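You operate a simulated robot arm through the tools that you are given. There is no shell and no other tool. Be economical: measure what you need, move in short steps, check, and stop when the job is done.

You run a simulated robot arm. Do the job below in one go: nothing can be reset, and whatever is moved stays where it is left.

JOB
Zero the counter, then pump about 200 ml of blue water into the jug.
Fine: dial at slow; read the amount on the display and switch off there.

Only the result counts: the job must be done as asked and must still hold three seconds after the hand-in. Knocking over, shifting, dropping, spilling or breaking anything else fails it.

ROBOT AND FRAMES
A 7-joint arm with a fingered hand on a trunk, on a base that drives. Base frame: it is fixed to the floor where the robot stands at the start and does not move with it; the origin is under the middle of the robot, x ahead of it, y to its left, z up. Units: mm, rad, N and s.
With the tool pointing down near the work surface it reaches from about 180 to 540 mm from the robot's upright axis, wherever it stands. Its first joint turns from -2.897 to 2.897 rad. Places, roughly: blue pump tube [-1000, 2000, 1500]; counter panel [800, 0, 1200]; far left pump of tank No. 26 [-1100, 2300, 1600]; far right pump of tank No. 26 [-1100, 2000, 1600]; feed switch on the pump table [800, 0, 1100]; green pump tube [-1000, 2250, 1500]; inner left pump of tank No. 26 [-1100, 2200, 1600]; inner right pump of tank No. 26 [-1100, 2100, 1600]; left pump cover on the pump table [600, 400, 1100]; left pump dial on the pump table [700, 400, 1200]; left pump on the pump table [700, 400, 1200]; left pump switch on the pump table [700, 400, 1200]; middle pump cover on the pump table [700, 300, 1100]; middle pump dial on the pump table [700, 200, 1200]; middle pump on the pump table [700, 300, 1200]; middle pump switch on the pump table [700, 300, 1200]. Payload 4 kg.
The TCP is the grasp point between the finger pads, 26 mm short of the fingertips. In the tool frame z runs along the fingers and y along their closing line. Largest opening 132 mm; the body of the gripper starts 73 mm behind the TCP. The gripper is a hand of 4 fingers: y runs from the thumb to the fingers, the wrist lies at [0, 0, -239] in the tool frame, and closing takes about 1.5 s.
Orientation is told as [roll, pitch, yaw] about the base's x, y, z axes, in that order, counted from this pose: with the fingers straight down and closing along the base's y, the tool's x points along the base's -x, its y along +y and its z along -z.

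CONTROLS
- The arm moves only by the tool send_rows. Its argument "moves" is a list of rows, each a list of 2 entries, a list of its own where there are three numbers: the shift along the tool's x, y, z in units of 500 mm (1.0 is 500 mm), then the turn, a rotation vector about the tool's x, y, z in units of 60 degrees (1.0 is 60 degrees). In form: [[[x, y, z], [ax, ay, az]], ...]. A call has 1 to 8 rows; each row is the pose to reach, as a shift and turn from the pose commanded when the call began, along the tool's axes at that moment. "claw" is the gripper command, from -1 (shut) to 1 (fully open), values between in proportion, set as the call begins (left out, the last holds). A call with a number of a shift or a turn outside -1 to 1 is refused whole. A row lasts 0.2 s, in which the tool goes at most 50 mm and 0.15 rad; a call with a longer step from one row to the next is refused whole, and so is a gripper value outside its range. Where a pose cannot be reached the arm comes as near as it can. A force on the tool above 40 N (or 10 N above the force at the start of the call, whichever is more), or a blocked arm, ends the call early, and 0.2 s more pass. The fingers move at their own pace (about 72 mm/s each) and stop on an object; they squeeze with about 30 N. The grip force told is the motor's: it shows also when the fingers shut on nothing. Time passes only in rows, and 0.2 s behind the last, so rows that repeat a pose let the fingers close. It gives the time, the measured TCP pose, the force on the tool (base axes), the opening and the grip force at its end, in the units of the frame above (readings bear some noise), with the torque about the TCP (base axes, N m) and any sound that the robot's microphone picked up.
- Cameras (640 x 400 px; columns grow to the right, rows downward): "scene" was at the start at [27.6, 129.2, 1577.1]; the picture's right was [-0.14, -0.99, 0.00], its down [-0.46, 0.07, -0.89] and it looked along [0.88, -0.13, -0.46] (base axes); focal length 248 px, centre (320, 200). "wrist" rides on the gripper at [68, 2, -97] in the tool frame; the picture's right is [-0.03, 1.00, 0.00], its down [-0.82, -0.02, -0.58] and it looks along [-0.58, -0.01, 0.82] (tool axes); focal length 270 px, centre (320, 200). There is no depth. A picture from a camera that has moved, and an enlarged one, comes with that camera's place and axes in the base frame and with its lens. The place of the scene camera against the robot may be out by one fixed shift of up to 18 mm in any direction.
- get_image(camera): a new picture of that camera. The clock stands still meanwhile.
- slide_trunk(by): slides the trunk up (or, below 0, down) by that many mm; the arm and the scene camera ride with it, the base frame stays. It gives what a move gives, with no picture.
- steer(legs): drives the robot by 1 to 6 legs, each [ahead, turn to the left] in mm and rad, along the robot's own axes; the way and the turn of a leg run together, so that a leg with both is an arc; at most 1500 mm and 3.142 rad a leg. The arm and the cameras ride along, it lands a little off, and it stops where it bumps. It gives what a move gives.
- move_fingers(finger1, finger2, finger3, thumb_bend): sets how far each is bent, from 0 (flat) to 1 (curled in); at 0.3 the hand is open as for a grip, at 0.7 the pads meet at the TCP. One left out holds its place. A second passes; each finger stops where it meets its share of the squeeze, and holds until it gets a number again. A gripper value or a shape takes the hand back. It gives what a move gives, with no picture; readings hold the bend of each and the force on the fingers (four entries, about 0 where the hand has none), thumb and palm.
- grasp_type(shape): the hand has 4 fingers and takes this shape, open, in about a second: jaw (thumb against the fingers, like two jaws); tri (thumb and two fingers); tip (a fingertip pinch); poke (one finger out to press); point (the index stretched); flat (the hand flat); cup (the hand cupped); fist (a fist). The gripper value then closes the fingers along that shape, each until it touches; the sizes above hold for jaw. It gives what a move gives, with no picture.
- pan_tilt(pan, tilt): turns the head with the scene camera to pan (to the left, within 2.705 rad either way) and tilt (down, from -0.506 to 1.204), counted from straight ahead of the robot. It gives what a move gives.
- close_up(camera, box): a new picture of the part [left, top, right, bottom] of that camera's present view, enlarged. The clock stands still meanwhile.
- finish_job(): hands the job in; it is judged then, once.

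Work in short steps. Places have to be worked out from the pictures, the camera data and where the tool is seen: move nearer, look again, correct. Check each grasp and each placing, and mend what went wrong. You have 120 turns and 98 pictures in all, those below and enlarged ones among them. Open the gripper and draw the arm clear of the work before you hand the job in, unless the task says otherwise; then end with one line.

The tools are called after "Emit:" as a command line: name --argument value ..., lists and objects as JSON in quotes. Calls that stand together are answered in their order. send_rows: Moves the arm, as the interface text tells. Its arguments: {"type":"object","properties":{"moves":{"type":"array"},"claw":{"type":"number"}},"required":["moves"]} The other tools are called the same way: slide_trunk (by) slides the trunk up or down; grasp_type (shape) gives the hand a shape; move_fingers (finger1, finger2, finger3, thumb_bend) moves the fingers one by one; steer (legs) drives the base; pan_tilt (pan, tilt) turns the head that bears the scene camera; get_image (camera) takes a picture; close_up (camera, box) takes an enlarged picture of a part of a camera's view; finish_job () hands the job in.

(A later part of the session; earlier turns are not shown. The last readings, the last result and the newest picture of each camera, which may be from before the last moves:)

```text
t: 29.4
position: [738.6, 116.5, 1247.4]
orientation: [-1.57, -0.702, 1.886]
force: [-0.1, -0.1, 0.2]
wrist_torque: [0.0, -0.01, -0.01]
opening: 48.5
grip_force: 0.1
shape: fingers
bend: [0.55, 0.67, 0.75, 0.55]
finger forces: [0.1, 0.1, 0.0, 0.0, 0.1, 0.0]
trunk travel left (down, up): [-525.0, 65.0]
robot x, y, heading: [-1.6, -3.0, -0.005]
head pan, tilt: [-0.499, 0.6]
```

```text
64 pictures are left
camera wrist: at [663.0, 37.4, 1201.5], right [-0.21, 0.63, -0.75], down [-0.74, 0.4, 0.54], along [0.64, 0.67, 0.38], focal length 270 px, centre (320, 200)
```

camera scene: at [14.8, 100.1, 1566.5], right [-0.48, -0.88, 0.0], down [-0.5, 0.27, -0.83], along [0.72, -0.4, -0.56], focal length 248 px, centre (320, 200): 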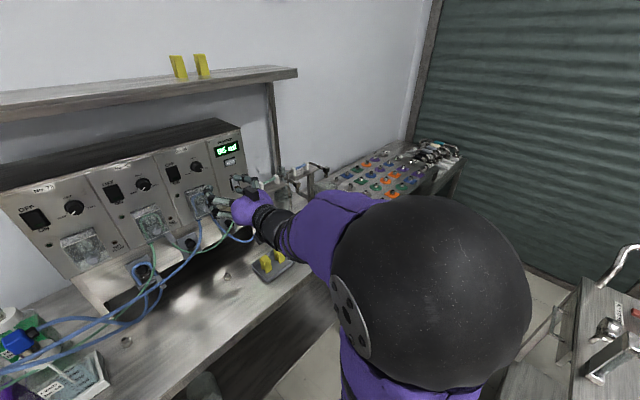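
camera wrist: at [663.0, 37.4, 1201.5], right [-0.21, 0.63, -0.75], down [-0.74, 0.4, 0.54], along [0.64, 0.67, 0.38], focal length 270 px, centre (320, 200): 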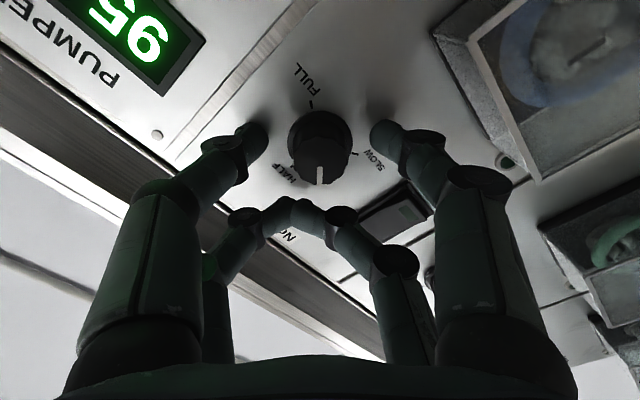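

Only that pair opened; the pointer is between HALF and SLOW. I retract 50 mm, turn back +115° about the knob axis, ready for regripping.

Emit:
send_rows --moves '[[[0, 0, -0.05], [0, 0, 0]], [[0, 0, -0.1], [0, 0, 0]], [[0.001, -0.0075, -0.1], [0, 0, 0.14]], [[0.0028, -0.0125, -0.1], [0, 0, 0.28]], [[0.0056, -0.0174, -0.1], [0, 0, 0.42]], [[0.0085, -0.0205, -0.1], [0, 0, 0.56]], [[0.0115, -0.0235, -0.1], [0, 0, 0.7]], [[0.0145, -0.0251, -0.1], [0, 0, 0.84]]]'

Emit:
send_rows --moves '[[[0.0003, -0.0039, 0], [0, 0, 0.14]], [[0.001, -0.0078, 0], [0, 0, 0.28]], [[0.0023, -0.0115, 0], [0, 0, 0.42]], [[0.004, -0.015, 0], [0, 0, 0.56]], [[0.0062, -0.0183, 0], [0, 0, 0.7]], [[0.0088, -0.0212, 0], [0, 0, 0.84]], [[0.0117, -0.0238, 0], [0, 0, 0.98]]]'

Emit:
get_image --camera "wrist"

```text
t: 31.2
position: [695.5, 87.2, 1251.3]
orientation: [1.487, -1.556, -1.169]
force: [-0.9, 0.3, -0.1]
wrist_torque: [-0.01, -0.01, 0.03]
opening: 48.5
grip_force: 0.1
shape: fingers
bend: [0.55, 0.67, 0.75, 0.55]
finger forces: [0.0, 0.1, 0.1, 0.0, 0.0, 0.0]
trunk travel left (down, up): [-525.0, 65.0]
robot x, y, heading: [2.0, -1.7, -0.004]
head pan, tilt: [-0.499, 0.6]
```

```text
t: 32.8
position: [699.5, 75.4, 1246.1]
orientation: [1.567, -0.531, -1.251]
force: [-0.9, -0.3, 0.4]
wrist_torque: [-0.01, -0.01, 0.02]
opening: 48.4
grip_force: 0.0
shape: fingers
bend: [0.55, 0.67, 0.75, 0.55]
finger forces: [0.1, 0.1, 0.1, 0.1, 0.0, 0.1]
trunk travel left (down, up): [-525.0, 65.0]
robot x, y, heading: [-2.2, 1.4, -0.003]
head pan, tilt: [-0.499, 0.6]
```

```text
63 pictures are left
camera wrist: at [588.6, 102.9, 1213.2], right [-0.15, 0.46, 0.87], down [-0.32, -0.86, 0.4], along [0.93, -0.22, 0.28], focal length 270 px, centre (320, 200)
```

wrist: 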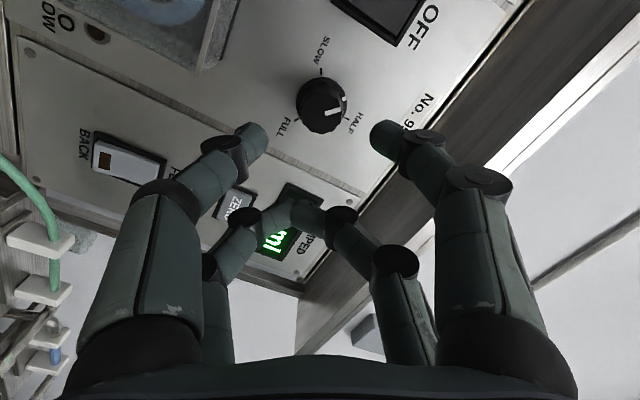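

Pointer has ~75° left to SLOW. I reapproach 50 mm with a 3 mm correction and look.

Emit:
send_rows --moves '[[[0.004, 0.001, 0.03], [0, 0, 0]], [[0.007, 0.001, 0.06], [0, 0, 0]], [[0.007, 0.001, 0.085], [0, 0, 0]], [[0.007, 0.001, 0.102], [0, 0, 0]]]'

Emit:
get_image --camera "wrist"

```text
t: 33.8
position: [747.4, 95.5, 1244.6]
orientation: [1.568, -0.534, -1.253]
force: [-6.5, -1.3, 0.7]
wrist_torque: [-0.06, 0.09, 0.08]
opening: 48.4
grip_force: 3.0
shape: fingers
bend: [0.55, 0.67, 0.75, 0.55]
finger forces: [2.4, 0.1, 0.0, 0.1, 3.6, 0.0]
trunk travel left (down, up): [-525.0, 65.0]
robot x, y, heading: [1.9, 1.0, -0.005]
head pan, tilt: [-0.499, 0.6]
```

```text
62 pictures are left
camera wrist: at [635.7, 121.7, 1211.6], right [-0.15, 0.46, 0.87], down [-0.32, -0.86, 0.4], along [0.93, -0.22, 0.28], focal length 270 px, centre (320, 200)
```

wrist: 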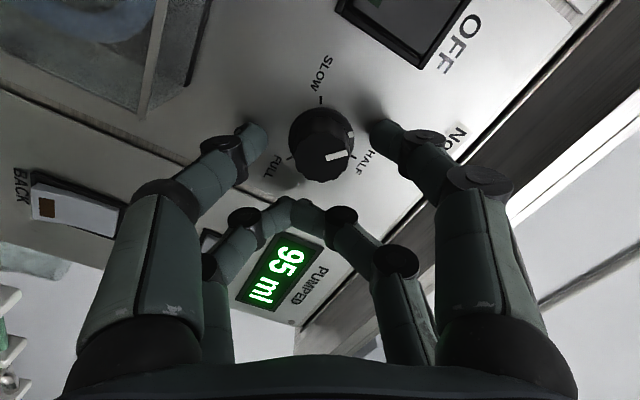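

The extended tips touch the panel lightly. I back off 4 mm and close finger 1 and thumb.

Emit:
send_rows --moves '[[[0, 0, -0.009], [0, 0, 0]]]'

Emit:
move_fingers --finger1 0.8 --thumb_bend 0.8

Emit:
get_image --camera "wrist"

```text
t: 34.2
position: [742.1, 93.2, 1244.8]
orientation: [1.57, -0.536, -1.251]
force: [-0.3, -0.4, 0.4]
wrist_torque: [0.02, -0.02, -0.02]
opening: 48.8
grip_force: 0.1
shape: fingers
bend: [0.55, 0.67, 0.75, 0.55]
finger forces: [0.0, 0.0, 0.0, 0.1, 0.0, 0.1]
trunk travel left (down, up): [-525.0, 65.0]
robot x, y, heading: [-3.5, -0.6, 0.002]
head pan, tilt: [-0.499, 0.6]
```

```text
t: 35.2
position: [744.0, 94.1, 1244.0]
orientation: [1.566, -0.534, -1.25]
force: [4.6, 0.3, -7.6]
wrist_torque: [-0.1, -0.01, -0.06]
opening: 19.5
grip_force: 12.9
shape: fingers
bend: [0.64, 0.67, 0.75, 0.66]
finger forces: [9.8, 0.0, 0.0, 0.0, 16.8, 0.1]
trunk travel left (down, up): [-525.0, 65.0]
robot x, y, heading: [0.8, -2.9, 0.002]
head pan, tilt: [-0.499, 0.6]
```

```text
61 pictures are left
camera wrist: at [633.0, 120.3, 1210.0], right [-0.15, 0.46, 0.87], down [-0.32, -0.86, 0.4], along [0.93, -0.22, 0.28], focal length 270 px, centre (320, 200)
```

wrist: 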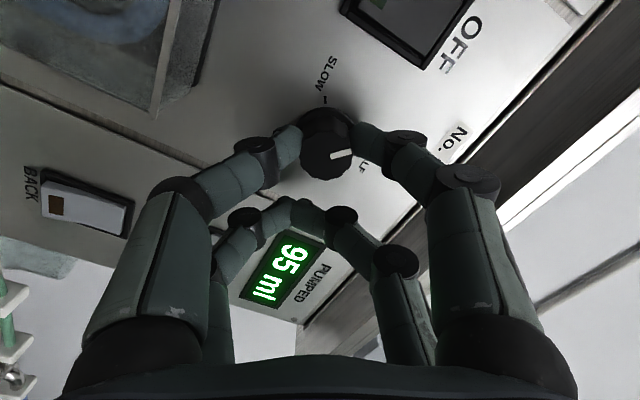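

Gripped. I turn −60° about the knob axis.

Emit:
send_rows --moves '[[[0.0003, 0.0039, 0], [0, 0, -0.125]], [[0.001, 0.0078, 0], [0, 0, -0.25]], [[0.0023, 0.0115, 0], [0, 0, -0.375]], [[0.004, 0.015, 0], [0, 0, -0.5]], [[0.0062, 0.0183, 0], [0, 0, -0.625]], [[0.0088, 0.0212, 0], [0, 0, -0.75]], [[0.0117, 0.0238, 0], [0, 0, -0.875]], [[0.015, 0.026, 0], [0, 0, -1.0]]]'

Emit:
get_image --camera "wrist"

```text
t: 37.0
position: [740.6, 103.9, 1250.9]
orientation: [-1.512, -1.562, 1.833]
force: [7.8, -9.4, -1.2]
wrist_torque: [-0.1, -0.11, -0.13]
opening: 19.5
grip_force: 13.6
shape: fingers
bend: [0.64, 0.67, 0.75, 0.66]
finger forces: [7.4, 0.0, 0.1, 0.0, 18.7, 0.1]
trunk travel left (down, up): [-525.0, 65.0]
robot x, y, heading: [-1.6, 1.7, -0.005]
head pan, tilt: [-0.499, 0.6]
```

```text
60 pictures are left
camera wrist: at [647.6, 75.5, 1183.6], right [-0.31, 0.95, 0.01], down [-0.54, -0.19, 0.82], along [0.78, 0.25, 0.58], focal length 270 px, centre (320, 200)
```

wrist: 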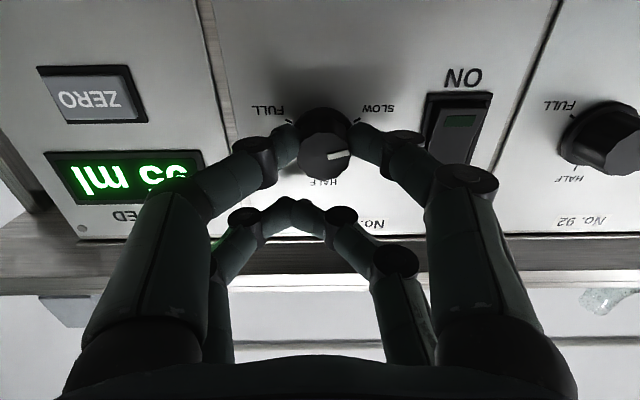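

About 20° remain to the SLOW tick; I turn on by that.

Emit:
send_rows --moves '[[[0.0002, 0.0037, 0], [0, 0, -0.117]], [[0.0009, 0.0073, 0], [0, 0, -0.233]], [[0.0018, 0.0103, 0], [0, 0, -0.333]]]'

Emit:
close_up --camera "wrist" --box '[220, 60, 420, 185]'

```text
t: 37.8
position: [738.6, 108.2, 1249.8]
orientation: [-1.569, -1.211, 1.888]
force: [9.5, -10.7, 2.4]
wrist_torque: [-0.09, -0.1, -0.17]
opening: 18.8
grip_force: 12.7
shape: fingers
bend: [0.64, 0.67, 0.75, 0.66]
finger forces: [6.3, 0.0, 0.0, 0.0, 19.3, 0.0]
trunk travel left (down, up): [-525.0, 65.0]
robot x, y, heading: [-2.0, 0.6, 0.0]
head pan, tilt: [-0.499, 0.6]
```

```text
3.20 times, centred on (320, 122) of wrist
camera zoom: at [653.1, 58.3, 1186.5], right [-0.3, 0.9, -0.33], down [-0.63, 0.07, 0.77], along [0.72, 0.43, 0.55], focal length 865 px, centre (320, 448)
```

zoom: 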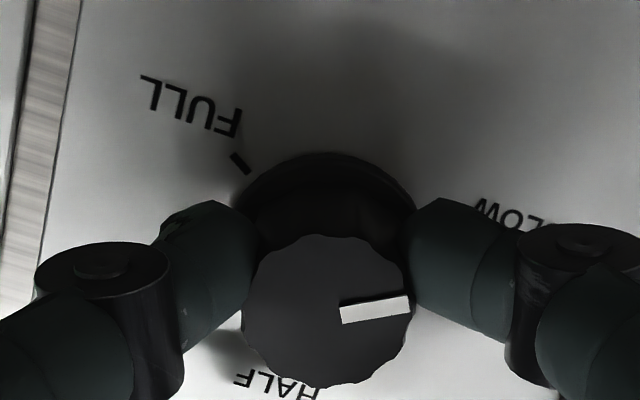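

About 8–10° seem to remain. I turn slightly more, then release and retract to check.

Emit:
send_rows --moves '[[[0.0003, 0.0043, 0], [0, 0, -0.14]]]'

Emit:
move_fingers --finger1 0.55 --thumb_bend 0.55

Emit:
send_rows --moves '[[[0, 0, -0.03], [0, 0, 0]], [[0, 0, -0.07], [0, 0, 0]], [[0, 0, -0.12], [0, 0, 0]], [[0, 0, -0.18], [0, 0, 0]]]'

Emit:
close_up --camera "wrist" --box '[220, 30, 420, 155]'

```text
t: 38.2
position: [737.5, 111.0, 1248.8]
orientation: [-1.567, -1.063, 1.886]
force: [9.2, -9.6, 0.0]
wrist_torque: [-0.02, -0.09, -0.16]
opening: 17.9
grip_force: 13.7
shape: fingers
bend: [0.65, 0.67, 0.75, 0.66]
finger forces: [6.5, 0.0, 0.0, 0.1, 20.0, 0.0]
trunk travel left (down, up): [-525.0, 65.0]
robot x, y, heading: [-0.5, 0.8, 0.004]
head pan, tilt: [-0.499, 0.6]
```

```text
t: 39.2
position: [735.9, 113.2, 1249.3]
orientation: [-1.568, -1.064, 1.887]
force: [0.5, 0.1, 1.0]
wrist_torque: [0.0, 0.01, 0.03]
opening: 48.5
grip_force: 0.0
shape: fingers
bend: [0.55, 0.67, 0.75, 0.55]
finger forces: [0.0, 0.1, 0.1, 0.0, 0.0, 0.1]
trunk travel left (down, up): [-525.0, 65.0]
robot x, y, heading: [0.2, -4.8, -0.004]
head pan, tilt: [-0.499, 0.6]
```

```text
t: 40.2
position: [651.1, 84.2, 1251.2]
orientation: [-1.569, -1.066, 1.888]
force: [0.0, 0.6, -0.1]
wrist_torque: [0.0, 0.04, 0.01]
opening: 48.4
grip_force: 0.1
shape: fingers
bend: [0.55, 0.67, 0.75, 0.55]
finger forces: [0.1, 0.1, 0.0, 0.0, 0.0, 0.0]
trunk travel left (down, up): [-525.0, 65.0]
robot x, y, heading: [2.0, -0.9, -0.001]
head pan, tilt: [-0.499, 0.6]
```

```text
3.20 times, centred on (320, 92) of wrist
camera zoom: at [568.5, 24.7, 1190.6], right [-0.28, 0.84, -0.46], down [-0.67, 0.18, 0.72], along [0.69, 0.51, 0.51], focal length 865 px, centre (320, 544)
```

zoom: 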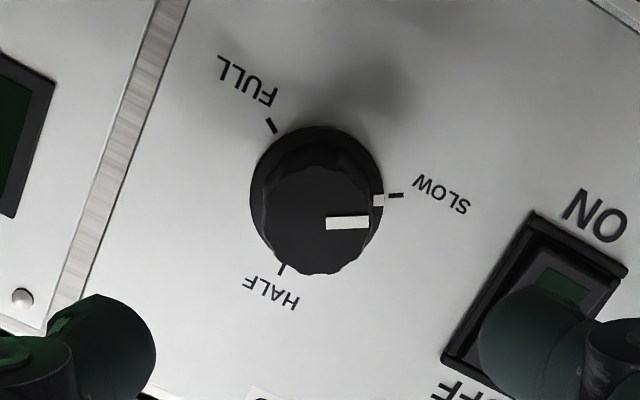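

Dial mark sits at the SLOW tick (within ~4°). Next: ZERO. I take the poke shape, level the hand and move in front of the button.

Emit:
grasp_type --shape "poke"

Emit:
send_rows --moves '[[[0.044, -0.0425, 0], [0, 0, 0.12]], [[0.088, -0.085, 0], [0, 0, 0.24]], [[0.132, -0.1275, 0], [0, 0, 0.36]], [[0.176, -0.17, 0], [0, 0, 0.482]]]'

Emit:
get_image --camera "wrist"

```text
t: 41.1
position: [650.5, 85.6, 1250.5]
orientation: [-1.568, -1.064, 1.888]
force: [-0.1, 0.2, -0.1]
wrist_torque: [0.01, -0.03, 0.0]
opening: 0.0
grip_force: 0.0
shape: poke
bend: [1.0, 1.0, 1.0, 0.34]
finger forces: [0.0, 0.1, 0.0, 0.0, 0.1, 0.0]
trunk travel left (down, up): [-525.0, 65.0]
robot x, y, heading: [-0.3, -1.5, 0.002]
head pan, tilt: [-0.499, 0.6]
```

```text
t: 42.1
position: [687.6, -27.2, 1214.2]
orientation: [1.155, -1.569, -0.834]
force: [-0.5, 0.0, -0.7]
wrist_torque: [0.01, 0.02, -0.02]
opening: 0.0
grip_force: 0.1
shape: poke
bend: [1.0, 1.0, 1.0, 0.34]
finger forces: [0.0, 0.0, 0.0, 0.1, 0.1, 0.1]
trunk travel left (down, up): [-525.0, 65.0]
robot x, y, heading: [-0.2, -0.5, -0.004]
head pan, tilt: [-0.499, 0.6]
```

```text
57 pictures are left
camera wrist: at [594.9, -54.7, 1145.6], right [-0.31, 0.95, 0.03], down [-0.54, -0.2, 0.82], along [0.78, 0.24, 0.58], focal length 270 px, centre (320, 200)
```

wrist: 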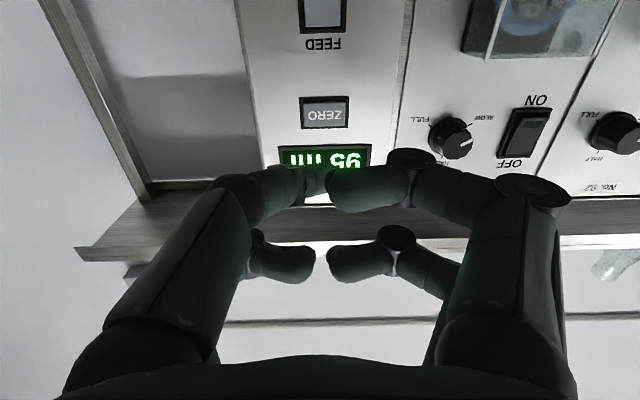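

The poke tip isn't clear in view; I try the point shape instead.

Emit:
grasp_type --shape "point"

Emit:
get_image --camera "wrist"

```text
t: 43.0
position: [686.8, -25.9, 1214.0]
orientation: [-0.912, -1.57, 1.231]
force: [0.2, 0.0, 0.4]
wrist_torque: [0.0, -0.01, 0.02]
opening: 0.4
grip_force: 0.1
shape: point
bend: [0.24, 0.99, 1.0, 0.39]
finger forces: [0.0, 0.0, 0.0, 0.0, 0.1, 0.0]
trunk travel left (down, up): [-525.0, 65.0]
robot x, y, heading: [1.5, -1.5, 0.0]
head pan, tilt: [-0.499, 0.6]
```

```text
56 pictures are left
camera wrist: at [594.8, -54.5, 1145.8], right [-0.31, 0.95, 0.02], down [-0.54, -0.2, 0.82], along [0.78, 0.24, 0.58], focal length 270 px, centre (320, 200)
```

wrist: 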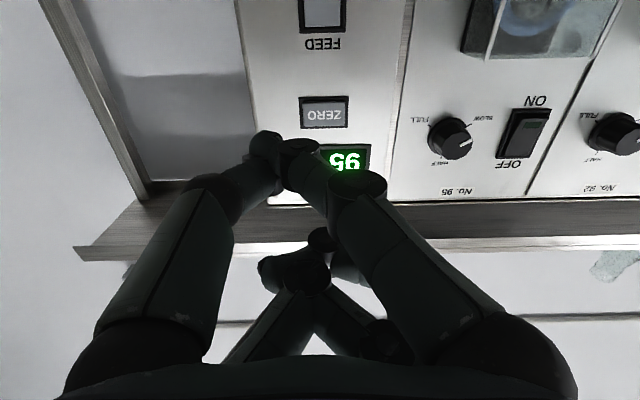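

I'd rather shape it myself: finger 1 at 0.5, all others curled.

Emit:
move_fingers --finger1 0.5 --finger2 1.0 --finger3 1.0 --thumb_bend 1.0

Emit:
get_image --camera "wrist"

```text
t: 44.0
position: [686.8, -25.2, 1214.3]
orientation: [-0.552, -1.57, 0.871]
force: [0.2, -0.1, 0.8]
wrist_torque: [-0.03, 0.0, 0.0]
opening: 1.5
grip_force: 0.0
shape: fingers
bend: [0.87, 0.9, 1.0, 0.9]
finger forces: [0.1, 0.0, 0.0, 0.0, 0.0, 0.0]
trunk travel left (down, up): [-525.0, 65.0]
robot x, y, heading: [-1.6, -2.6, 0.004]
head pan, tilt: [-0.499, 0.6]
```

```text
55 pictures are left
camera wrist: at [594.8, -54.6, 1145.7], right [-0.31, 0.95, 0.02], down [-0.54, -0.2, 0.82], along [0.78, 0.24, 0.58], focal length 270 px, centre (320, 200)
```

wrist: 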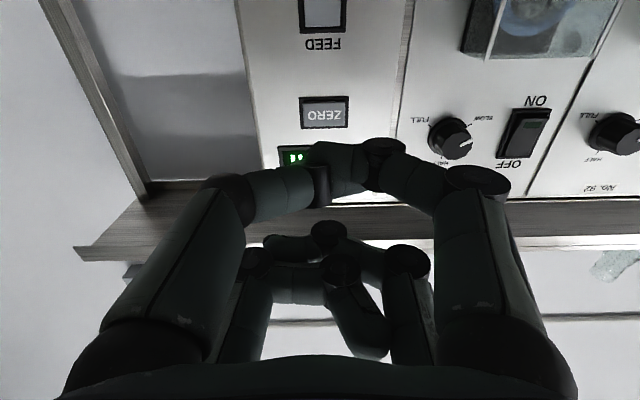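

Finger 1 and thumb jammed on each other. I first open those two with the back pair curled, then close them to meet as one poker.

Emit:
move_fingers --finger1 0.4 --thumb_bend 0.4

Emit:
move_fingers --finger1 0.7 --thumb_bend 0.7 --finger2 1.0 --finger3 1.0

Emit:
get_image --camera "wrist"

```text
t: 45.0
position: [686.8, -26.7, 1213.5]
orientation: [-0.562, -1.568, 0.882]
force: [0.1, 0.6, 0.6]
wrist_torque: [0.0, 0.03, 0.0]
opening: 99.2
grip_force: 0.0
shape: fingers
bend: [0.4, 0.9, 1.0, 0.4]
finger forces: [0.0, 0.0, 0.1, 0.1, 0.0, 0.0]
trunk travel left (down, up): [-525.0, 65.0]
robot x, y, heading: [1.4, 2.1, 0.0]
head pan, tilt: [-0.499, 0.6]
```

```text
t: 46.0
position: [686.5, -26.9, 1213.6]
orientation: [-0.575, -1.57, 0.893]
force: [-0.3, 1.3, -0.1]
wrist_torque: [0.02, -0.03, -0.05]
opening: 1.6
grip_force: 0.0
shape: fingers
bend: [0.7, 0.91, 1.0, 0.7]
finger forces: [0.1, 0.0, 0.1, 0.0, 0.1, 0.0]
trunk travel left (down, up): [-525.0, 65.0]
robot x, y, heading: [-1.0, 2.6, 0.002]
head pan, tilt: [-0.499, 0.6]
```

```text
54 pictures are left
camera wrist: at [594.8, -54.6, 1145.7], right [-0.31, 0.95, 0.02], down [-0.54, -0.2, 0.82], along [0.78, 0.24, 0.58], focal length 270 px, centre (320, 200)
```

wrist: 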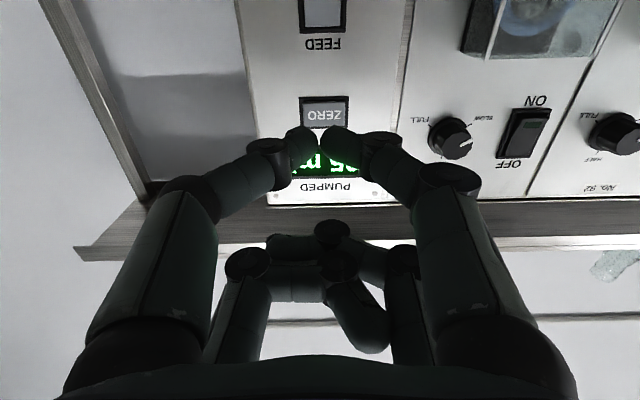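

The two near tips now form one poker (about 18 mm below the axis). I rise 20 mm, advance 85 mm towards ZERO and check.

Emit:
send_rows --moves '[[[-0.02, 0.002, 0.04], [0, 0, 0]], [[-0.04, 0.004, 0.08], [0, 0, 0]], [[-0.04, 0.004, 0.12], [0, 0, 0]], [[-0.04, 0.004, 0.16], [0, 0, 0]]]'

Emit:
get_image --camera "wrist"

```text
t: 47.0
position: [763.1, 2.2, 1232.8]
orientation: [-0.163, -1.57, 0.48]
force: [0.7, -0.5, 0.0]
wrist_torque: [0.0, 0.02, 0.0]
opening: 1.4
grip_force: 0.0
shape: fingers
bend: [0.7, 0.91, 1.0, 0.7]
finger forces: [0.1, 0.1, 0.0, 0.0, 0.1, 0.0]
trunk travel left (down, up): [-525.0, 65.0]
robot x, y, heading: [-1.8, 2.3, 0.006]
head pan, tilt: [-0.499, 0.6]
```

```text
53 pictures are left
camera wrist: at [670.5, -26.7, 1165.5], right [-0.31, 0.95, 0.03], down [-0.54, -0.2, 0.82], along [0.78, 0.24, 0.58], focal length 270 px, centre (320, 200)
```

wrist: 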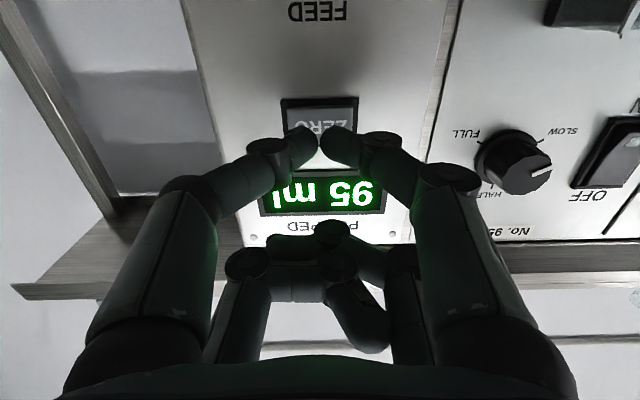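

Aligned with the button. I press forward in small steps.

Emit:
send_rows --moves '[[[0, 0, 0.02], [0, 0, 0]], [[0, 0, 0.036], [0, 0, 0]], [[0, 0, 0.046], [0, 0, 0]], [[0, 0, 0.054], [0, 0, 0]]]'

Emit:
get_image --camera "wrist"

```text
t: 47.9
position: [781.2, 3.2, 1234.5]
orientation: [-0.538, -1.566, 0.852]
force: [-30.5, -3.7, 0.1]
wrist_torque: [-0.03, 0.53, 0.18]
opening: 0.0
grip_force: 16.7
shape: fingers
bend: [0.73, 0.91, 1.0, 0.72]
finger forces: [20.5, 0.1, 0.0, 0.0, 13.8, 0.1]
trunk travel left (down, up): [-525.0, 65.0]
robot x, y, heading: [0.3, 0.4, 0.0]
head pan, tilt: [-0.499, 0.6]
heard: click
stopped in row 4: the force on the tool passed its limit at 44 N (the readings are from after the stop); the commanded pose is now the measured one
```

```text
52 pictures are left
camera wrist: at [688.9, -24.5, 1166.7], right [-0.31, 0.95, 0.02], down [-0.54, -0.19, 0.82], along [0.78, 0.24, 0.57], focal length 270 px, centre (320, 200)
```

wrist: 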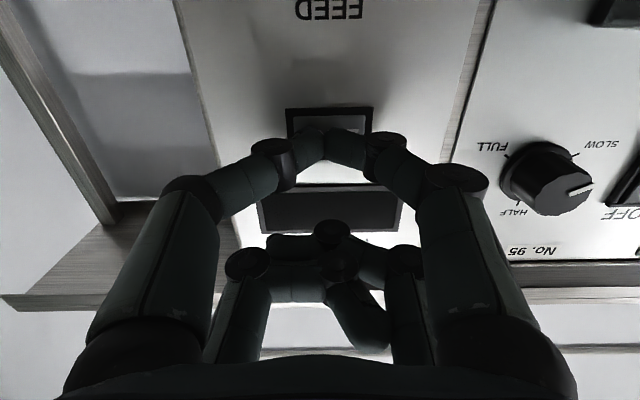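

A click, and the display went blank while pressed. I back off and read it.

Emit:
send_rows --moves '[[[0, 0, -0.03], [0, 0, 0]], [[0, 0, -0.08], [0, 0, 0]], [[0, 0, -0.14], [0, 0, 0]], [[0, 0, -0.2], [0, 0, 0]]]'

Emit:
get_image --camera "wrist"

Emit:
close_up --camera "scene" --box '[150, 110, 310, 210]'

```text
t: 48.9
position: [690.1, -25.6, 1233.5]
orientation: [-0.204, -1.563, 0.517]
force: [0.1, -0.7, 0.5]
wrist_torque: [-0.01, 0.01, 0.03]
opening: 1.0
grip_force: 0.0
shape: fingers
bend: [0.7, 0.91, 1.0, 0.7]
finger forces: [0.1, 0.1, 0.0, 0.1, 0.0, 0.1]
trunk travel left (down, up): [-525.0, 65.0]
robot x, y, heading: [-2.0, 1.4, -0.003]
head pan, tilt: [-0.499, 0.6]
```

```text
51 pictures are left
camera wrist: at [596.7, -53.8, 1165.5], right [-0.31, 0.95, 0.02], down [-0.54, -0.2, 0.82], along [0.78, 0.24, 0.57], focal length 270 px, centre (320, 200)
```

wrist: 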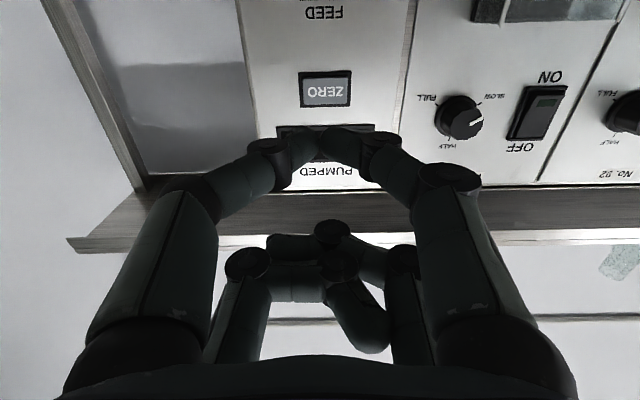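

```text
4.00 times, centred on (230, 160) of scene
camera zoom: at [14.7, 99.9, 1566.6], right [-0.48, -0.88, 0.0], down [-0.5, 0.27, -0.83], along [0.72, -0.4, -0.56], focal length 990 px, centre (680, 360)
```

zoom: 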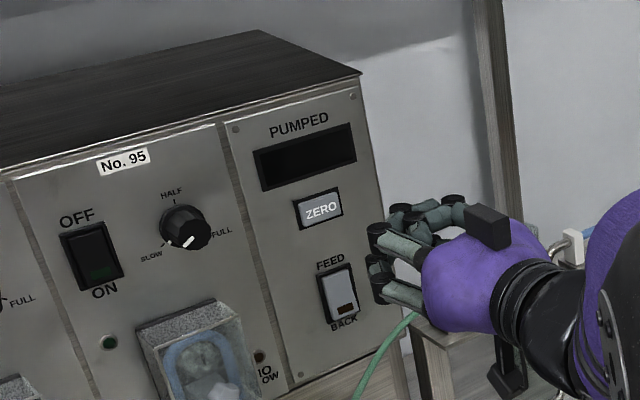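

The display is dark after the press; I let a second pass and look again.

Emit:
send_rows --moves '[[[0, 0, 0], [0, 0, 0]], [[0, 0, 0], [0, 0, 0]], [[0, 0, 0], [0, 0, 0]], [[0, 0, 0], [0, 0, 0]], [[0, 0, 0], [0, 0, 0]], [[0, 0, 0], [0, 0, 0]]]'

Emit:
close_up --camera "scene" --box '[150, 110, 310, 210]'

```text
t: 50.3
position: [690.8, -24.8, 1234.1]
orientation: [-0.163, -1.563, 0.476]
force: [-0.5, 0.5, -0.5]
wrist_torque: [0.03, 0.01, 0.01]
opening: 0.9
grip_force: 0.1
shape: fingers
bend: [0.7, 0.91, 1.0, 0.7]
finger forces: [0.1, 0.1, 0.0, 0.0, 0.0, 0.0]
trunk travel left (down, up): [-525.0, 65.0]
robot x, y, heading: [-0.1, -0.1, -0.004]
head pan, tilt: [-0.499, 0.6]
```

```text
4.00 times, centred on (230, 160) of scene
camera zoom: at [15.0, 100.0, 1566.5], right [-0.48, -0.88, 0.0], down [-0.5, 0.27, -0.82], along [0.72, -0.4, -0.57], focal length 990 px, centre (680, 360)
```

zoom: 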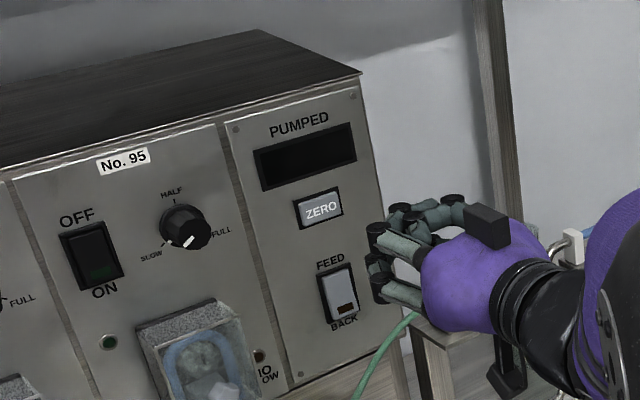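

Likely blank at zero; I go on and will watch whether it counts. I move across to in front of switch 95's ON end.

Emit:
send_rows --moves '[[[-0.002, 0.07, 0], [0, 0, 0]], [[-0.004, 0.14, 0], [0, 0, 0]], [[-0.006, 0.21, 0], [0, 0, 0]], [[-0.008, 0.28, 0], [0, 0, 0]], [[-0.012, 0.342, 0.04], [0, 0, 0]]]'

Emit:
get_image --camera "wrist"

Emit:
get_image --camera "scene"

```text
t: 51.5
position: [656.1, 142.1, 1237.5]
orientation: [-0.215, -1.562, 0.529]
force: [-0.1, 0.3, 0.2]
wrist_torque: [0.04, 0.01, -0.01]
opening: 1.0
grip_force: 0.0
shape: fingers
bend: [0.7, 0.91, 1.0, 0.7]
finger forces: [0.0, 0.0, 0.0, 0.0, 0.0, 0.0]
trunk travel left (down, up): [-525.0, 65.0]
robot x, y, heading: [1.9, 1.3, 0.0]
head pan, tilt: [-0.499, 0.6]
```

```text
48 pictures are left
camera wrist: at [563.1, 114.6, 1169.8], right [-0.31, 0.95, 0.02], down [-0.54, -0.19, 0.82], along [0.79, 0.24, 0.57], focal length 270 px, centre (320, 200)
```

wrist: 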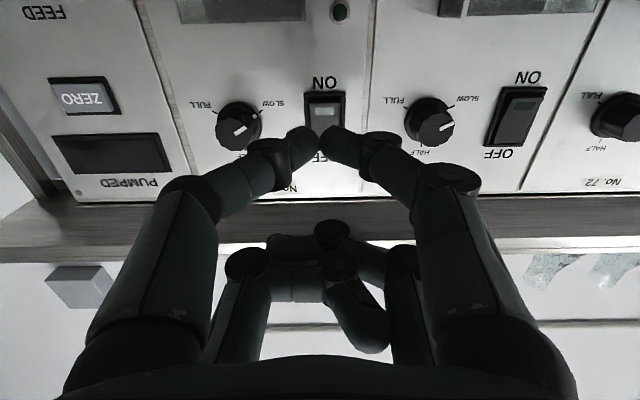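

```text
47 pictures are left
camera scene: at [14.9, 100.2, 1566.5], right [-0.48, -0.88, 0.0], down [-0.5, 0.27, -0.83], along [0.72, -0.4, -0.56], focal length 248 px, centre (320, 200)
```

scene: 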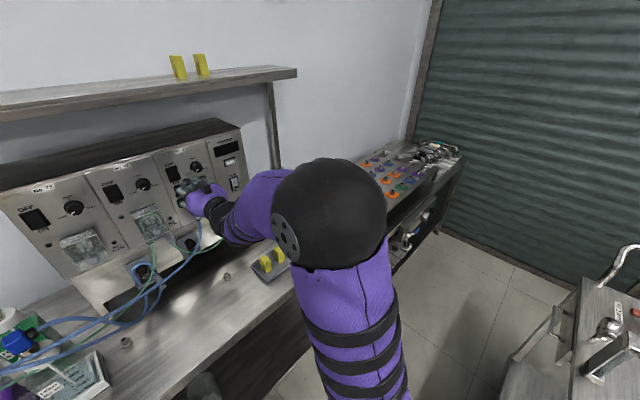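

Both cameras can see the display. The poker aims near the ON edge (z≈1219); I lift 5 mm and advance close to the rocker.

Emit:
send_rows --moves '[[[-0.01, 0.005, 0.04], [0, 0, 0]], [[-0.01, 0.005, 0.08], [0, 0, 0]], [[-0.01, 0.005, 0.11], [0, 0, 0]], [[-0.01, 0.005, 0.13], [0, 0, 0]]]'

Emit:
get_image --camera "wrist"

```text
t: 52.5
position: [719.1, 164.9, 1242.5]
orientation: [-0.134, -1.564, 0.45]
force: [0.0, -0.8, 0.3]
wrist_torque: [0.01, 0.0, 0.02]
opening: 1.0
grip_force: 0.1
shape: fingers
bend: [0.7, 0.91, 1.0, 0.7]
finger forces: [0.0, 0.1, 0.0, 0.0, 0.0, 0.1]
trunk travel left (down, up): [-525.0, 65.0]
robot x, y, heading: [2.9, -2.0, -0.002]
head pan, tilt: [-0.499, 0.6]
```

```text
46 pictures are left
camera wrist: at [625.4, 137.2, 1174.7], right [-0.31, 0.95, 0.02], down [-0.54, -0.2, 0.82], along [0.78, 0.24, 0.57], focal length 270 px, centre (320, 200)
```

wrist: 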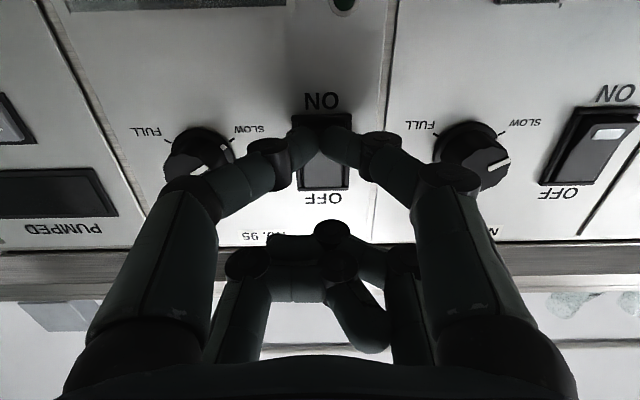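

On target at the ON half. I press in small steps.

Emit:
send_rows --moves '[[[0, 0, 0.014], [0, 0, 0]], [[0, 0, 0.024], [0, 0, 0]], [[0, 0, 0.034], [0, 0, 0]], [[0, 0, 0.042], [0, 0, 0]]]'

Emit:
get_image --camera "scene"

```text
t: 53.2
position: [725.2, 165.5, 1241.6]
orientation: [-0.111, -1.556, 0.423]
force: [-30.4, -9.9, 0.4]
wrist_torque: [-0.1, 0.42, -0.03]
opening: 0.2
grip_force: 16.9
shape: fingers
bend: [0.72, 0.91, 1.0, 0.72]
finger forces: [15.4, 0.1, 0.0, 0.1, 18.8, 0.0]
trunk travel left (down, up): [-525.0, 65.0]
robot x, y, heading: [-0.5, -4.7, 0.004]
head pan, tilt: [-0.499, 0.6]
heard: click
stopped in row 3: the force on the tool passed its limit at 44 N (the readings are from after the stop); the commanded pose is now the measured one
```

```text
45 pictures are left
camera scene: at [10.2, 98.6, 1566.8], right [-0.48, -0.88, 0.0], down [-0.49, 0.27, -0.83], along [0.73, -0.4, -0.56], focal length 248 px, centre (320, 200)
```

scene: 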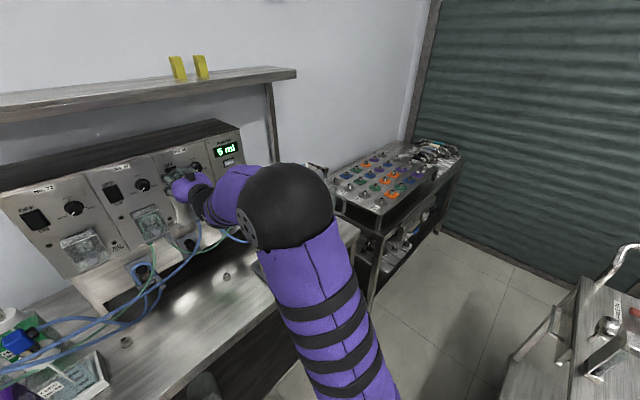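

Clicked and counting already (display woke up). I back off 12 mm, rise to the OFF end and read.

Emit:
send_rows --moves '[[[0, 0, -0.03], [0, 0, 0]], [[-0.052, 0, -0.03], [0, 0, 0]]]'

Emit:
close_up --camera "scene" --box '[150, 125, 310, 225]'

Emit:
get_image --camera "wrist"

```text
t: 53.8
position: [715.6, 163.4, 1264.8]
orientation: [-0.051, -1.556, 0.362]
force: [0.3, -0.9, 0.6]
wrist_torque: [0.0, 0.01, 0.01]
opening: 0.8
grip_force: 0.1
shape: fingers
bend: [0.7, 0.91, 1.0, 0.7]
finger forces: [0.1, 0.0, 0.1, 0.0, 0.0, 0.1]
trunk travel left (down, up): [-525.0, 65.0]
robot x, y, heading: [5.4, 3.5, -0.002]
head pan, tilt: [-0.499, 0.6]
```

```text
4.00 times, centred on (230, 175) of scene
camera zoom: at [15.2, 100.1, 1566.5], right [-0.48, -0.88, 0.0], down [-0.5, 0.27, -0.82], along [0.72, -0.4, -0.57], focal length 990 px, centre (680, 300)
```

zoom: 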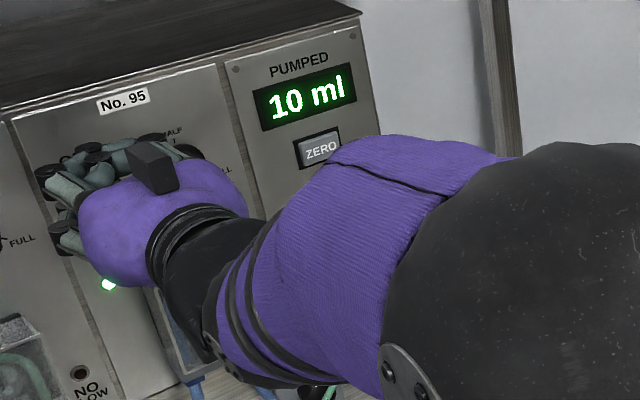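

```text
43 pictures are left
camera wrist: at [622.0, 135.5, 1198.7], right [-0.31, 0.95, 0.02], down [-0.53, -0.19, 0.82], along [0.79, 0.24, 0.56], focal length 270 px, centre (320, 200)
```

wrist: 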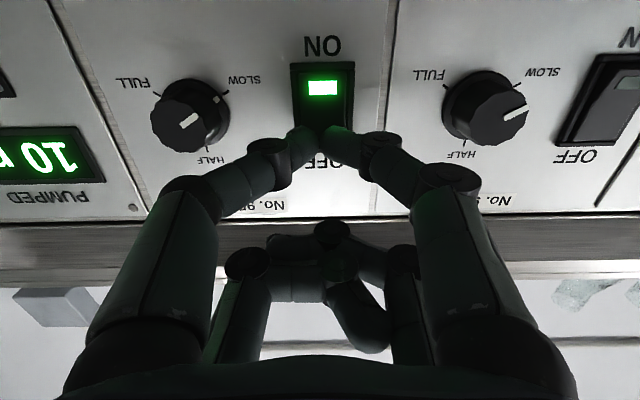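

Pump 95 runs (lamp green), 10 ml now, roughly 8 ml/s. The poker hovers at the OFF half; I wait 1.8 s and measure the rate.

Emit:
send_rows --moves '[[[0, 0, 0], [0, 0, 0]], [[0, 0, 0], [0, 0, 0]], [[0, 0, 0], [0, 0, 0]], [[0, 0, 0], [0, 0, 0]], [[0, 0, 0], [0, 0, 0]], [[0, 0, 0], [0, 0, 0]], [[0, 0, 0], [0, 0, 0]], [[0, 0, 0], [0, 0, 0]]]'

Emit:
get_image --camera "scene"

Emit:
close_up --camera "scene" --box '[200, 125, 360, 225]'

```text
t: 55.6
position: [714.8, 163.6, 1265.0]
orientation: [-0.082, -1.556, 0.393]
force: [-0.8, 0.0, -0.3]
wrist_torque: [0.0, -0.03, 0.0]
opening: 0.9
grip_force: 0.1
shape: fingers
bend: [0.7, 0.91, 1.0, 0.7]
finger forces: [0.0, 0.0, 0.0, 0.0, 0.1, 0.1]
trunk travel left (down, up): [-525.0, 65.0]
robot x, y, heading: [-0.4, -2.5, -0.005]
head pan, tilt: [-0.499, 0.6]
```

```text
42 pictures are left
camera scene: at [15.1, 100.0, 1566.5], right [-0.48, -0.88, 0.0], down [-0.5, 0.27, -0.82], along [0.72, -0.4, -0.57], focal length 248 px, centre (320, 200)
```

scene: 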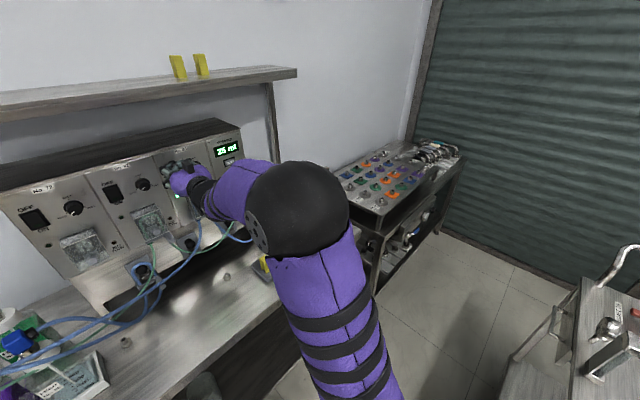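

```text
4.00 times, centred on (280, 175) of scene
camera zoom: at [15.1, 100.0, 1566.5], right [-0.48, -0.88, 0.0], down [-0.5, 0.27, -0.82], along [0.72, -0.4, -0.57], focal length 990 px, centre (480, 300)
```

zoom: 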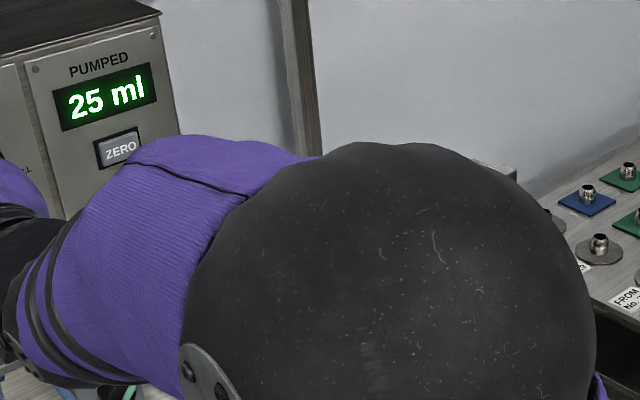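

8.3 ml/s: 25 ml at t=55.6, so 200 ml is due near t≈76.6. I wait five calls (9 s) and read again.

Emit:
send_rows --moves '[[[0, 0, 0], [0, 0, 0]], [[0, 0, 0], [0, 0, 0]], [[0, 0, 0], [0, 0, 0]], [[0, 0, 0], [0, 0, 0]], [[0, 0, 0], [0, 0, 0]], [[0, 0, 0], [0, 0, 0]], [[0, 0, 0], [0, 0, 0]], [[0, 0, 0], [0, 0, 0]]]'

Emit:
send_rows --moves '[[[0, 0, 0], [0, 0, 0]], [[0, 0, 0], [0, 0, 0]], [[0, 0, 0], [0, 0, 0]], [[0, 0, 0], [0, 0, 0]], [[0, 0, 0], [0, 0, 0]], [[0, 0, 0], [0, 0, 0]], [[0, 0, 0], [0, 0, 0]], [[0, 0, 0], [0, 0, 0]]]'

Emit:
close_up --camera "scene" --box '[200, 125, 360, 225]'

Emit:
close_up --camera "wrist" --box '[0, 0, 320, 200]'

```text
t: 57.4
position: [714.4, 163.0, 1265.6]
orientation: [-0.08, -1.555, 0.392]
force: [0.9, 0.2, 0.2]
wrist_torque: [0.0, 0.0, 0.02]
opening: 1.1
grip_force: 0.0
shape: fingers
bend: [0.7, 0.91, 1.0, 0.7]
finger forces: [0.0, 0.0, 0.0, 0.0, 0.1, 0.0]
trunk travel left (down, up): [-525.0, 65.0]
robot x, y, heading: [-0.5, -2.8, -0.001]
head pan, tilt: [-0.499, 0.6]
```

```text
t: 59.2
position: [715.4, 163.5, 1265.2]
orientation: [-0.08, -1.556, 0.394]
force: [0.4, -0.1, 1.2]
wrist_torque: [-0.01, -0.03, -0.01]
opening: 1.1
grip_force: 0.0
shape: fingers
bend: [0.7, 0.91, 1.0, 0.7]
finger forces: [0.0, 0.1, 0.0, 0.0, 0.0, 0.0]
trunk travel left (down, up): [-525.0, 65.0]
robot x, y, heading: [-1.9, -0.2, -0.004]
head pan, tilt: [-0.499, 0.6]
```

```text
4.00 times, centred on (280, 175) of scene
camera zoom: at [15.1, 100.0, 1566.5], right [-0.48, -0.88, 0.0], down [-0.5, 0.27, -0.82], along [0.72, -0.4, -0.57], focal length 990 px, centre (480, 300)
```

zoom: 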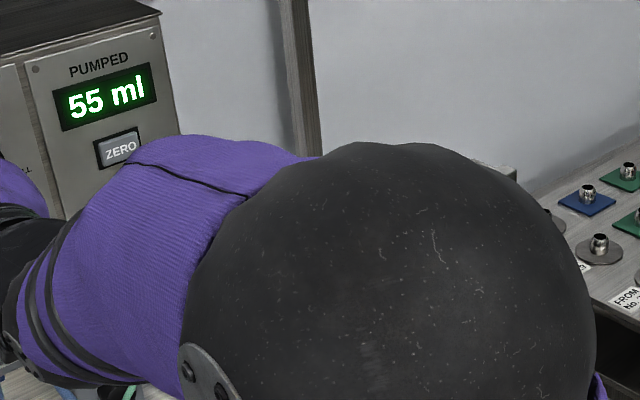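

```text
2.00 times, centred on (160, 100) of wrist
camera zoom: at [621.9, 135.3, 1198.8], right [-0.31, 0.95, 0.02], down [-0.53, -0.19, 0.82], along [0.79, 0.24, 0.57], focal length 541 px, centre (640, 400)
```

zoom: 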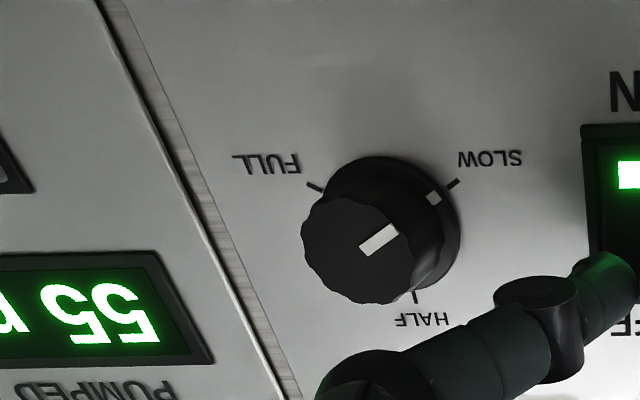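

55 ml at 59.2 s, steady 8.3 ml/s. I wait seven more calls to t≈71.8 (≈160 ml) and read again.

Emit:
send_rows --moves '[[[0, 0, 0], [0, 0, 0]], [[0, 0, 0], [0, 0, 0]], [[0, 0, 0], [0, 0, 0]], [[0, 0, 0], [0, 0, 0]], [[0, 0, 0], [0, 0, 0]], [[0, 0, 0], [0, 0, 0]], [[0, 0, 0], [0, 0, 0]], [[0, 0, 0], [0, 0, 0]]]'

Emit:
send_rows --moves '[[[0, 0, 0], [0, 0, 0]], [[0, 0, 0], [0, 0, 0]], [[0, 0, 0], [0, 0, 0]], [[0, 0, 0], [0, 0, 0]], [[0, 0, 0], [0, 0, 0]], [[0, 0, 0], [0, 0, 0]], [[0, 0, 0], [0, 0, 0]], [[0, 0, 0], [0, 0, 0]]]'

Emit:
send_rows --moves '[[[0, 0, 0], [0, 0, 0]], [[0, 0, 0], [0, 0, 0]], [[0, 0, 0], [0, 0, 0]], [[0, 0, 0], [0, 0, 0]], [[0, 0, 0], [0, 0, 0]], [[0, 0, 0], [0, 0, 0]], [[0, 0, 0], [0, 0, 0]], [[0, 0, 0], [0, 0, 0]]]'

Emit:
send_rows --moves '[[[0, 0, 0], [0, 0, 0]], [[0, 0, 0], [0, 0, 0]], [[0, 0, 0], [0, 0, 0]], [[0, 0, 0], [0, 0, 0]], [[0, 0, 0], [0, 0, 0]], [[0, 0, 0], [0, 0, 0]], [[0, 0, 0], [0, 0, 0]], [[0, 0, 0], [0, 0, 0]]]'

Emit:
send_rows --moves '[[[0, 0, 0], [0, 0, 0]], [[0, 0, 0], [0, 0, 0]], [[0, 0, 0], [0, 0, 0]], [[0, 0, 0], [0, 0, 0]], [[0, 0, 0], [0, 0, 0]], [[0, 0, 0], [0, 0, 0]], [[0, 0, 0], [0, 0, 0]], [[0, 0, 0], [0, 0, 0]]]'

Emit:
send_rows --moves '[[[0, 0, 0], [0, 0, 0]], [[0, 0, 0], [0, 0, 0]], [[0, 0, 0], [0, 0, 0]], [[0, 0, 0], [0, 0, 0]], [[0, 0, 0], [0, 0, 0]], [[0, 0, 0], [0, 0, 0]], [[0, 0, 0], [0, 0, 0]], [[0, 0, 0], [0, 0, 0]]]'

Emit:
send_rows --moves '[[[0, 0, 0], [0, 0, 0]], [[0, 0, 0], [0, 0, 0]], [[0, 0, 0], [0, 0, 0]], [[0, 0, 0], [0, 0, 0]], [[0, 0, 0], [0, 0, 0]], [[0, 0, 0], [0, 0, 0]], [[0, 0, 0], [0, 0, 0]], [[0, 0, 0], [0, 0, 0]]]'

Emit:
close_up --camera "scene" --box '[200, 125, 360, 225]'

```text
t: 61.0
position: [716.4, 162.7, 1266.1]
orientation: [-0.084, -1.556, 0.394]
force: [-0.6, -0.1, 0.0]
wrist_torque: [0.0, -0.02, 0.02]
opening: 1.3
grip_force: 0.1
shape: fingers
bend: [0.7, 0.91, 1.0, 0.7]
finger forces: [0.0, 0.0, 0.1, 0.0, 0.1, 0.1]
trunk travel left (down, up): [-525.0, 65.0]
robot x, y, heading: [1.2, 3.1, -0.003]
head pan, tilt: [-0.499, 0.6]
```

```text
t: 62.8
position: [714.9, 162.2, 1265.5]
orientation: [-0.082, -1.556, 0.392]
force: [-1.4, -0.2, -0.9]
wrist_torque: [-0.04, -0.01, 0.01]
opening: 1.0
grip_force: 0.1
shape: fingers
bend: [0.7, 0.91, 1.0, 0.7]
finger forces: [0.0, 0.0, 0.0, 0.1, 0.0, 0.1]
trunk travel left (down, up): [-525.0, 65.0]
robot x, y, heading: [-0.2, 0.8, 0.002]
head pan, tilt: [-0.499, 0.6]
```

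```text
t: 64.6
position: [715.5, 163.2, 1264.1]
orientation: [-0.081, -1.555, 0.394]
force: [-0.2, -0.3, -0.3]
wrist_torque: [0.0, -0.04, -0.03]
opening: 0.9
grip_force: 0.1
shape: fingers
bend: [0.7, 0.91, 1.0, 0.7]
finger forces: [0.1, 0.2, 0.0, 0.0, 0.1, 0.1]
trunk travel left (down, up): [-525.0, 65.0]
robot x, y, heading: [-2.6, 0.0, -0.003]
head pan, tilt: [-0.499, 0.6]
```

```text
t: 66.4
position: [716.1, 164.3, 1266.1]
orientation: [-0.082, -1.554, 0.395]
force: [0.0, 0.3, -0.3]
wrist_torque: [-0.03, -0.01, -0.01]
opening: 0.8
grip_force: 0.0
shape: fingers
bend: [0.7, 0.91, 1.0, 0.7]
finger forces: [0.0, 0.0, 0.1, 0.0, 0.0, 0.0]
trunk travel left (down, up): [-525.0, 65.0]
robot x, y, heading: [0.7, 1.8, -0.003]
head pan, tilt: [-0.499, 0.6]
```

```text
t: 68.2
position: [716.4, 163.7, 1265.4]
orientation: [-0.081, -1.556, 0.393]
force: [-1.4, 0.3, -1.3]
wrist_torque: [0.0, -0.03, 0.02]
opening: 1.0
grip_force: 0.1
shape: fingers
bend: [0.7, 0.91, 1.0, 0.7]
finger forces: [0.0, 0.1, 0.0, 0.1, 0.1, 0.1]
trunk travel left (down, up): [-525.0, 65.0]
robot x, y, heading: [0.7, -1.5, -0.002]
head pan, tilt: [-0.499, 0.6]
```

```text
t: 70.0
position: [716.3, 162.3, 1265.2]
orientation: [-0.083, -1.556, 0.395]
force: [-0.4, -0.7, 0.2]
wrist_torque: [0.0, -0.01, 0.0]
opening: 1.0
grip_force: 0.0
shape: fingers
bend: [0.7, 0.91, 1.0, 0.7]
finger forces: [0.0, 0.0, 0.0, 0.1, 0.0, 0.0]
trunk travel left (down, up): [-525.0, 65.0]
robot x, y, heading: [2.2, -4.8, -0.003]
head pan, tilt: [-0.499, 0.6]
```

```text
t: 71.8
position: [715.3, 163.9, 1266.3]
orientation: [-0.08, -1.557, 0.394]
force: [-0.3, -0.1, 0.1]
wrist_torque: [0.0, -0.03, -0.04]
opening: 1.1
grip_force: 0.1
shape: fingers
bend: [0.7, 0.91, 1.0, 0.7]
finger forces: [0.0, 0.1, 0.0, 0.0, 0.0, 0.0]
trunk travel left (down, up): [-525.0, 65.0]
robot x, y, heading: [2.4, -2.0, 0.001]
head pan, tilt: [-0.499, 0.6]
```

```text
4.00 times, centred on (280, 175) of scene
camera zoom: at [15.1, 100.0, 1566.5], right [-0.48, -0.88, 0.0], down [-0.5, 0.27, -0.82], along [0.72, -0.4, -0.57], focal length 990 px, centre (480, 300)
```

zoom: 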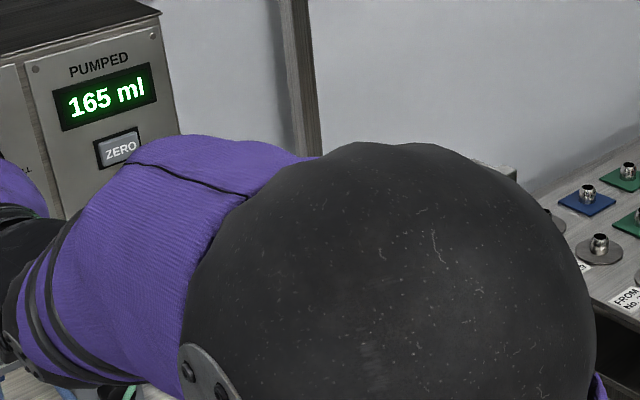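

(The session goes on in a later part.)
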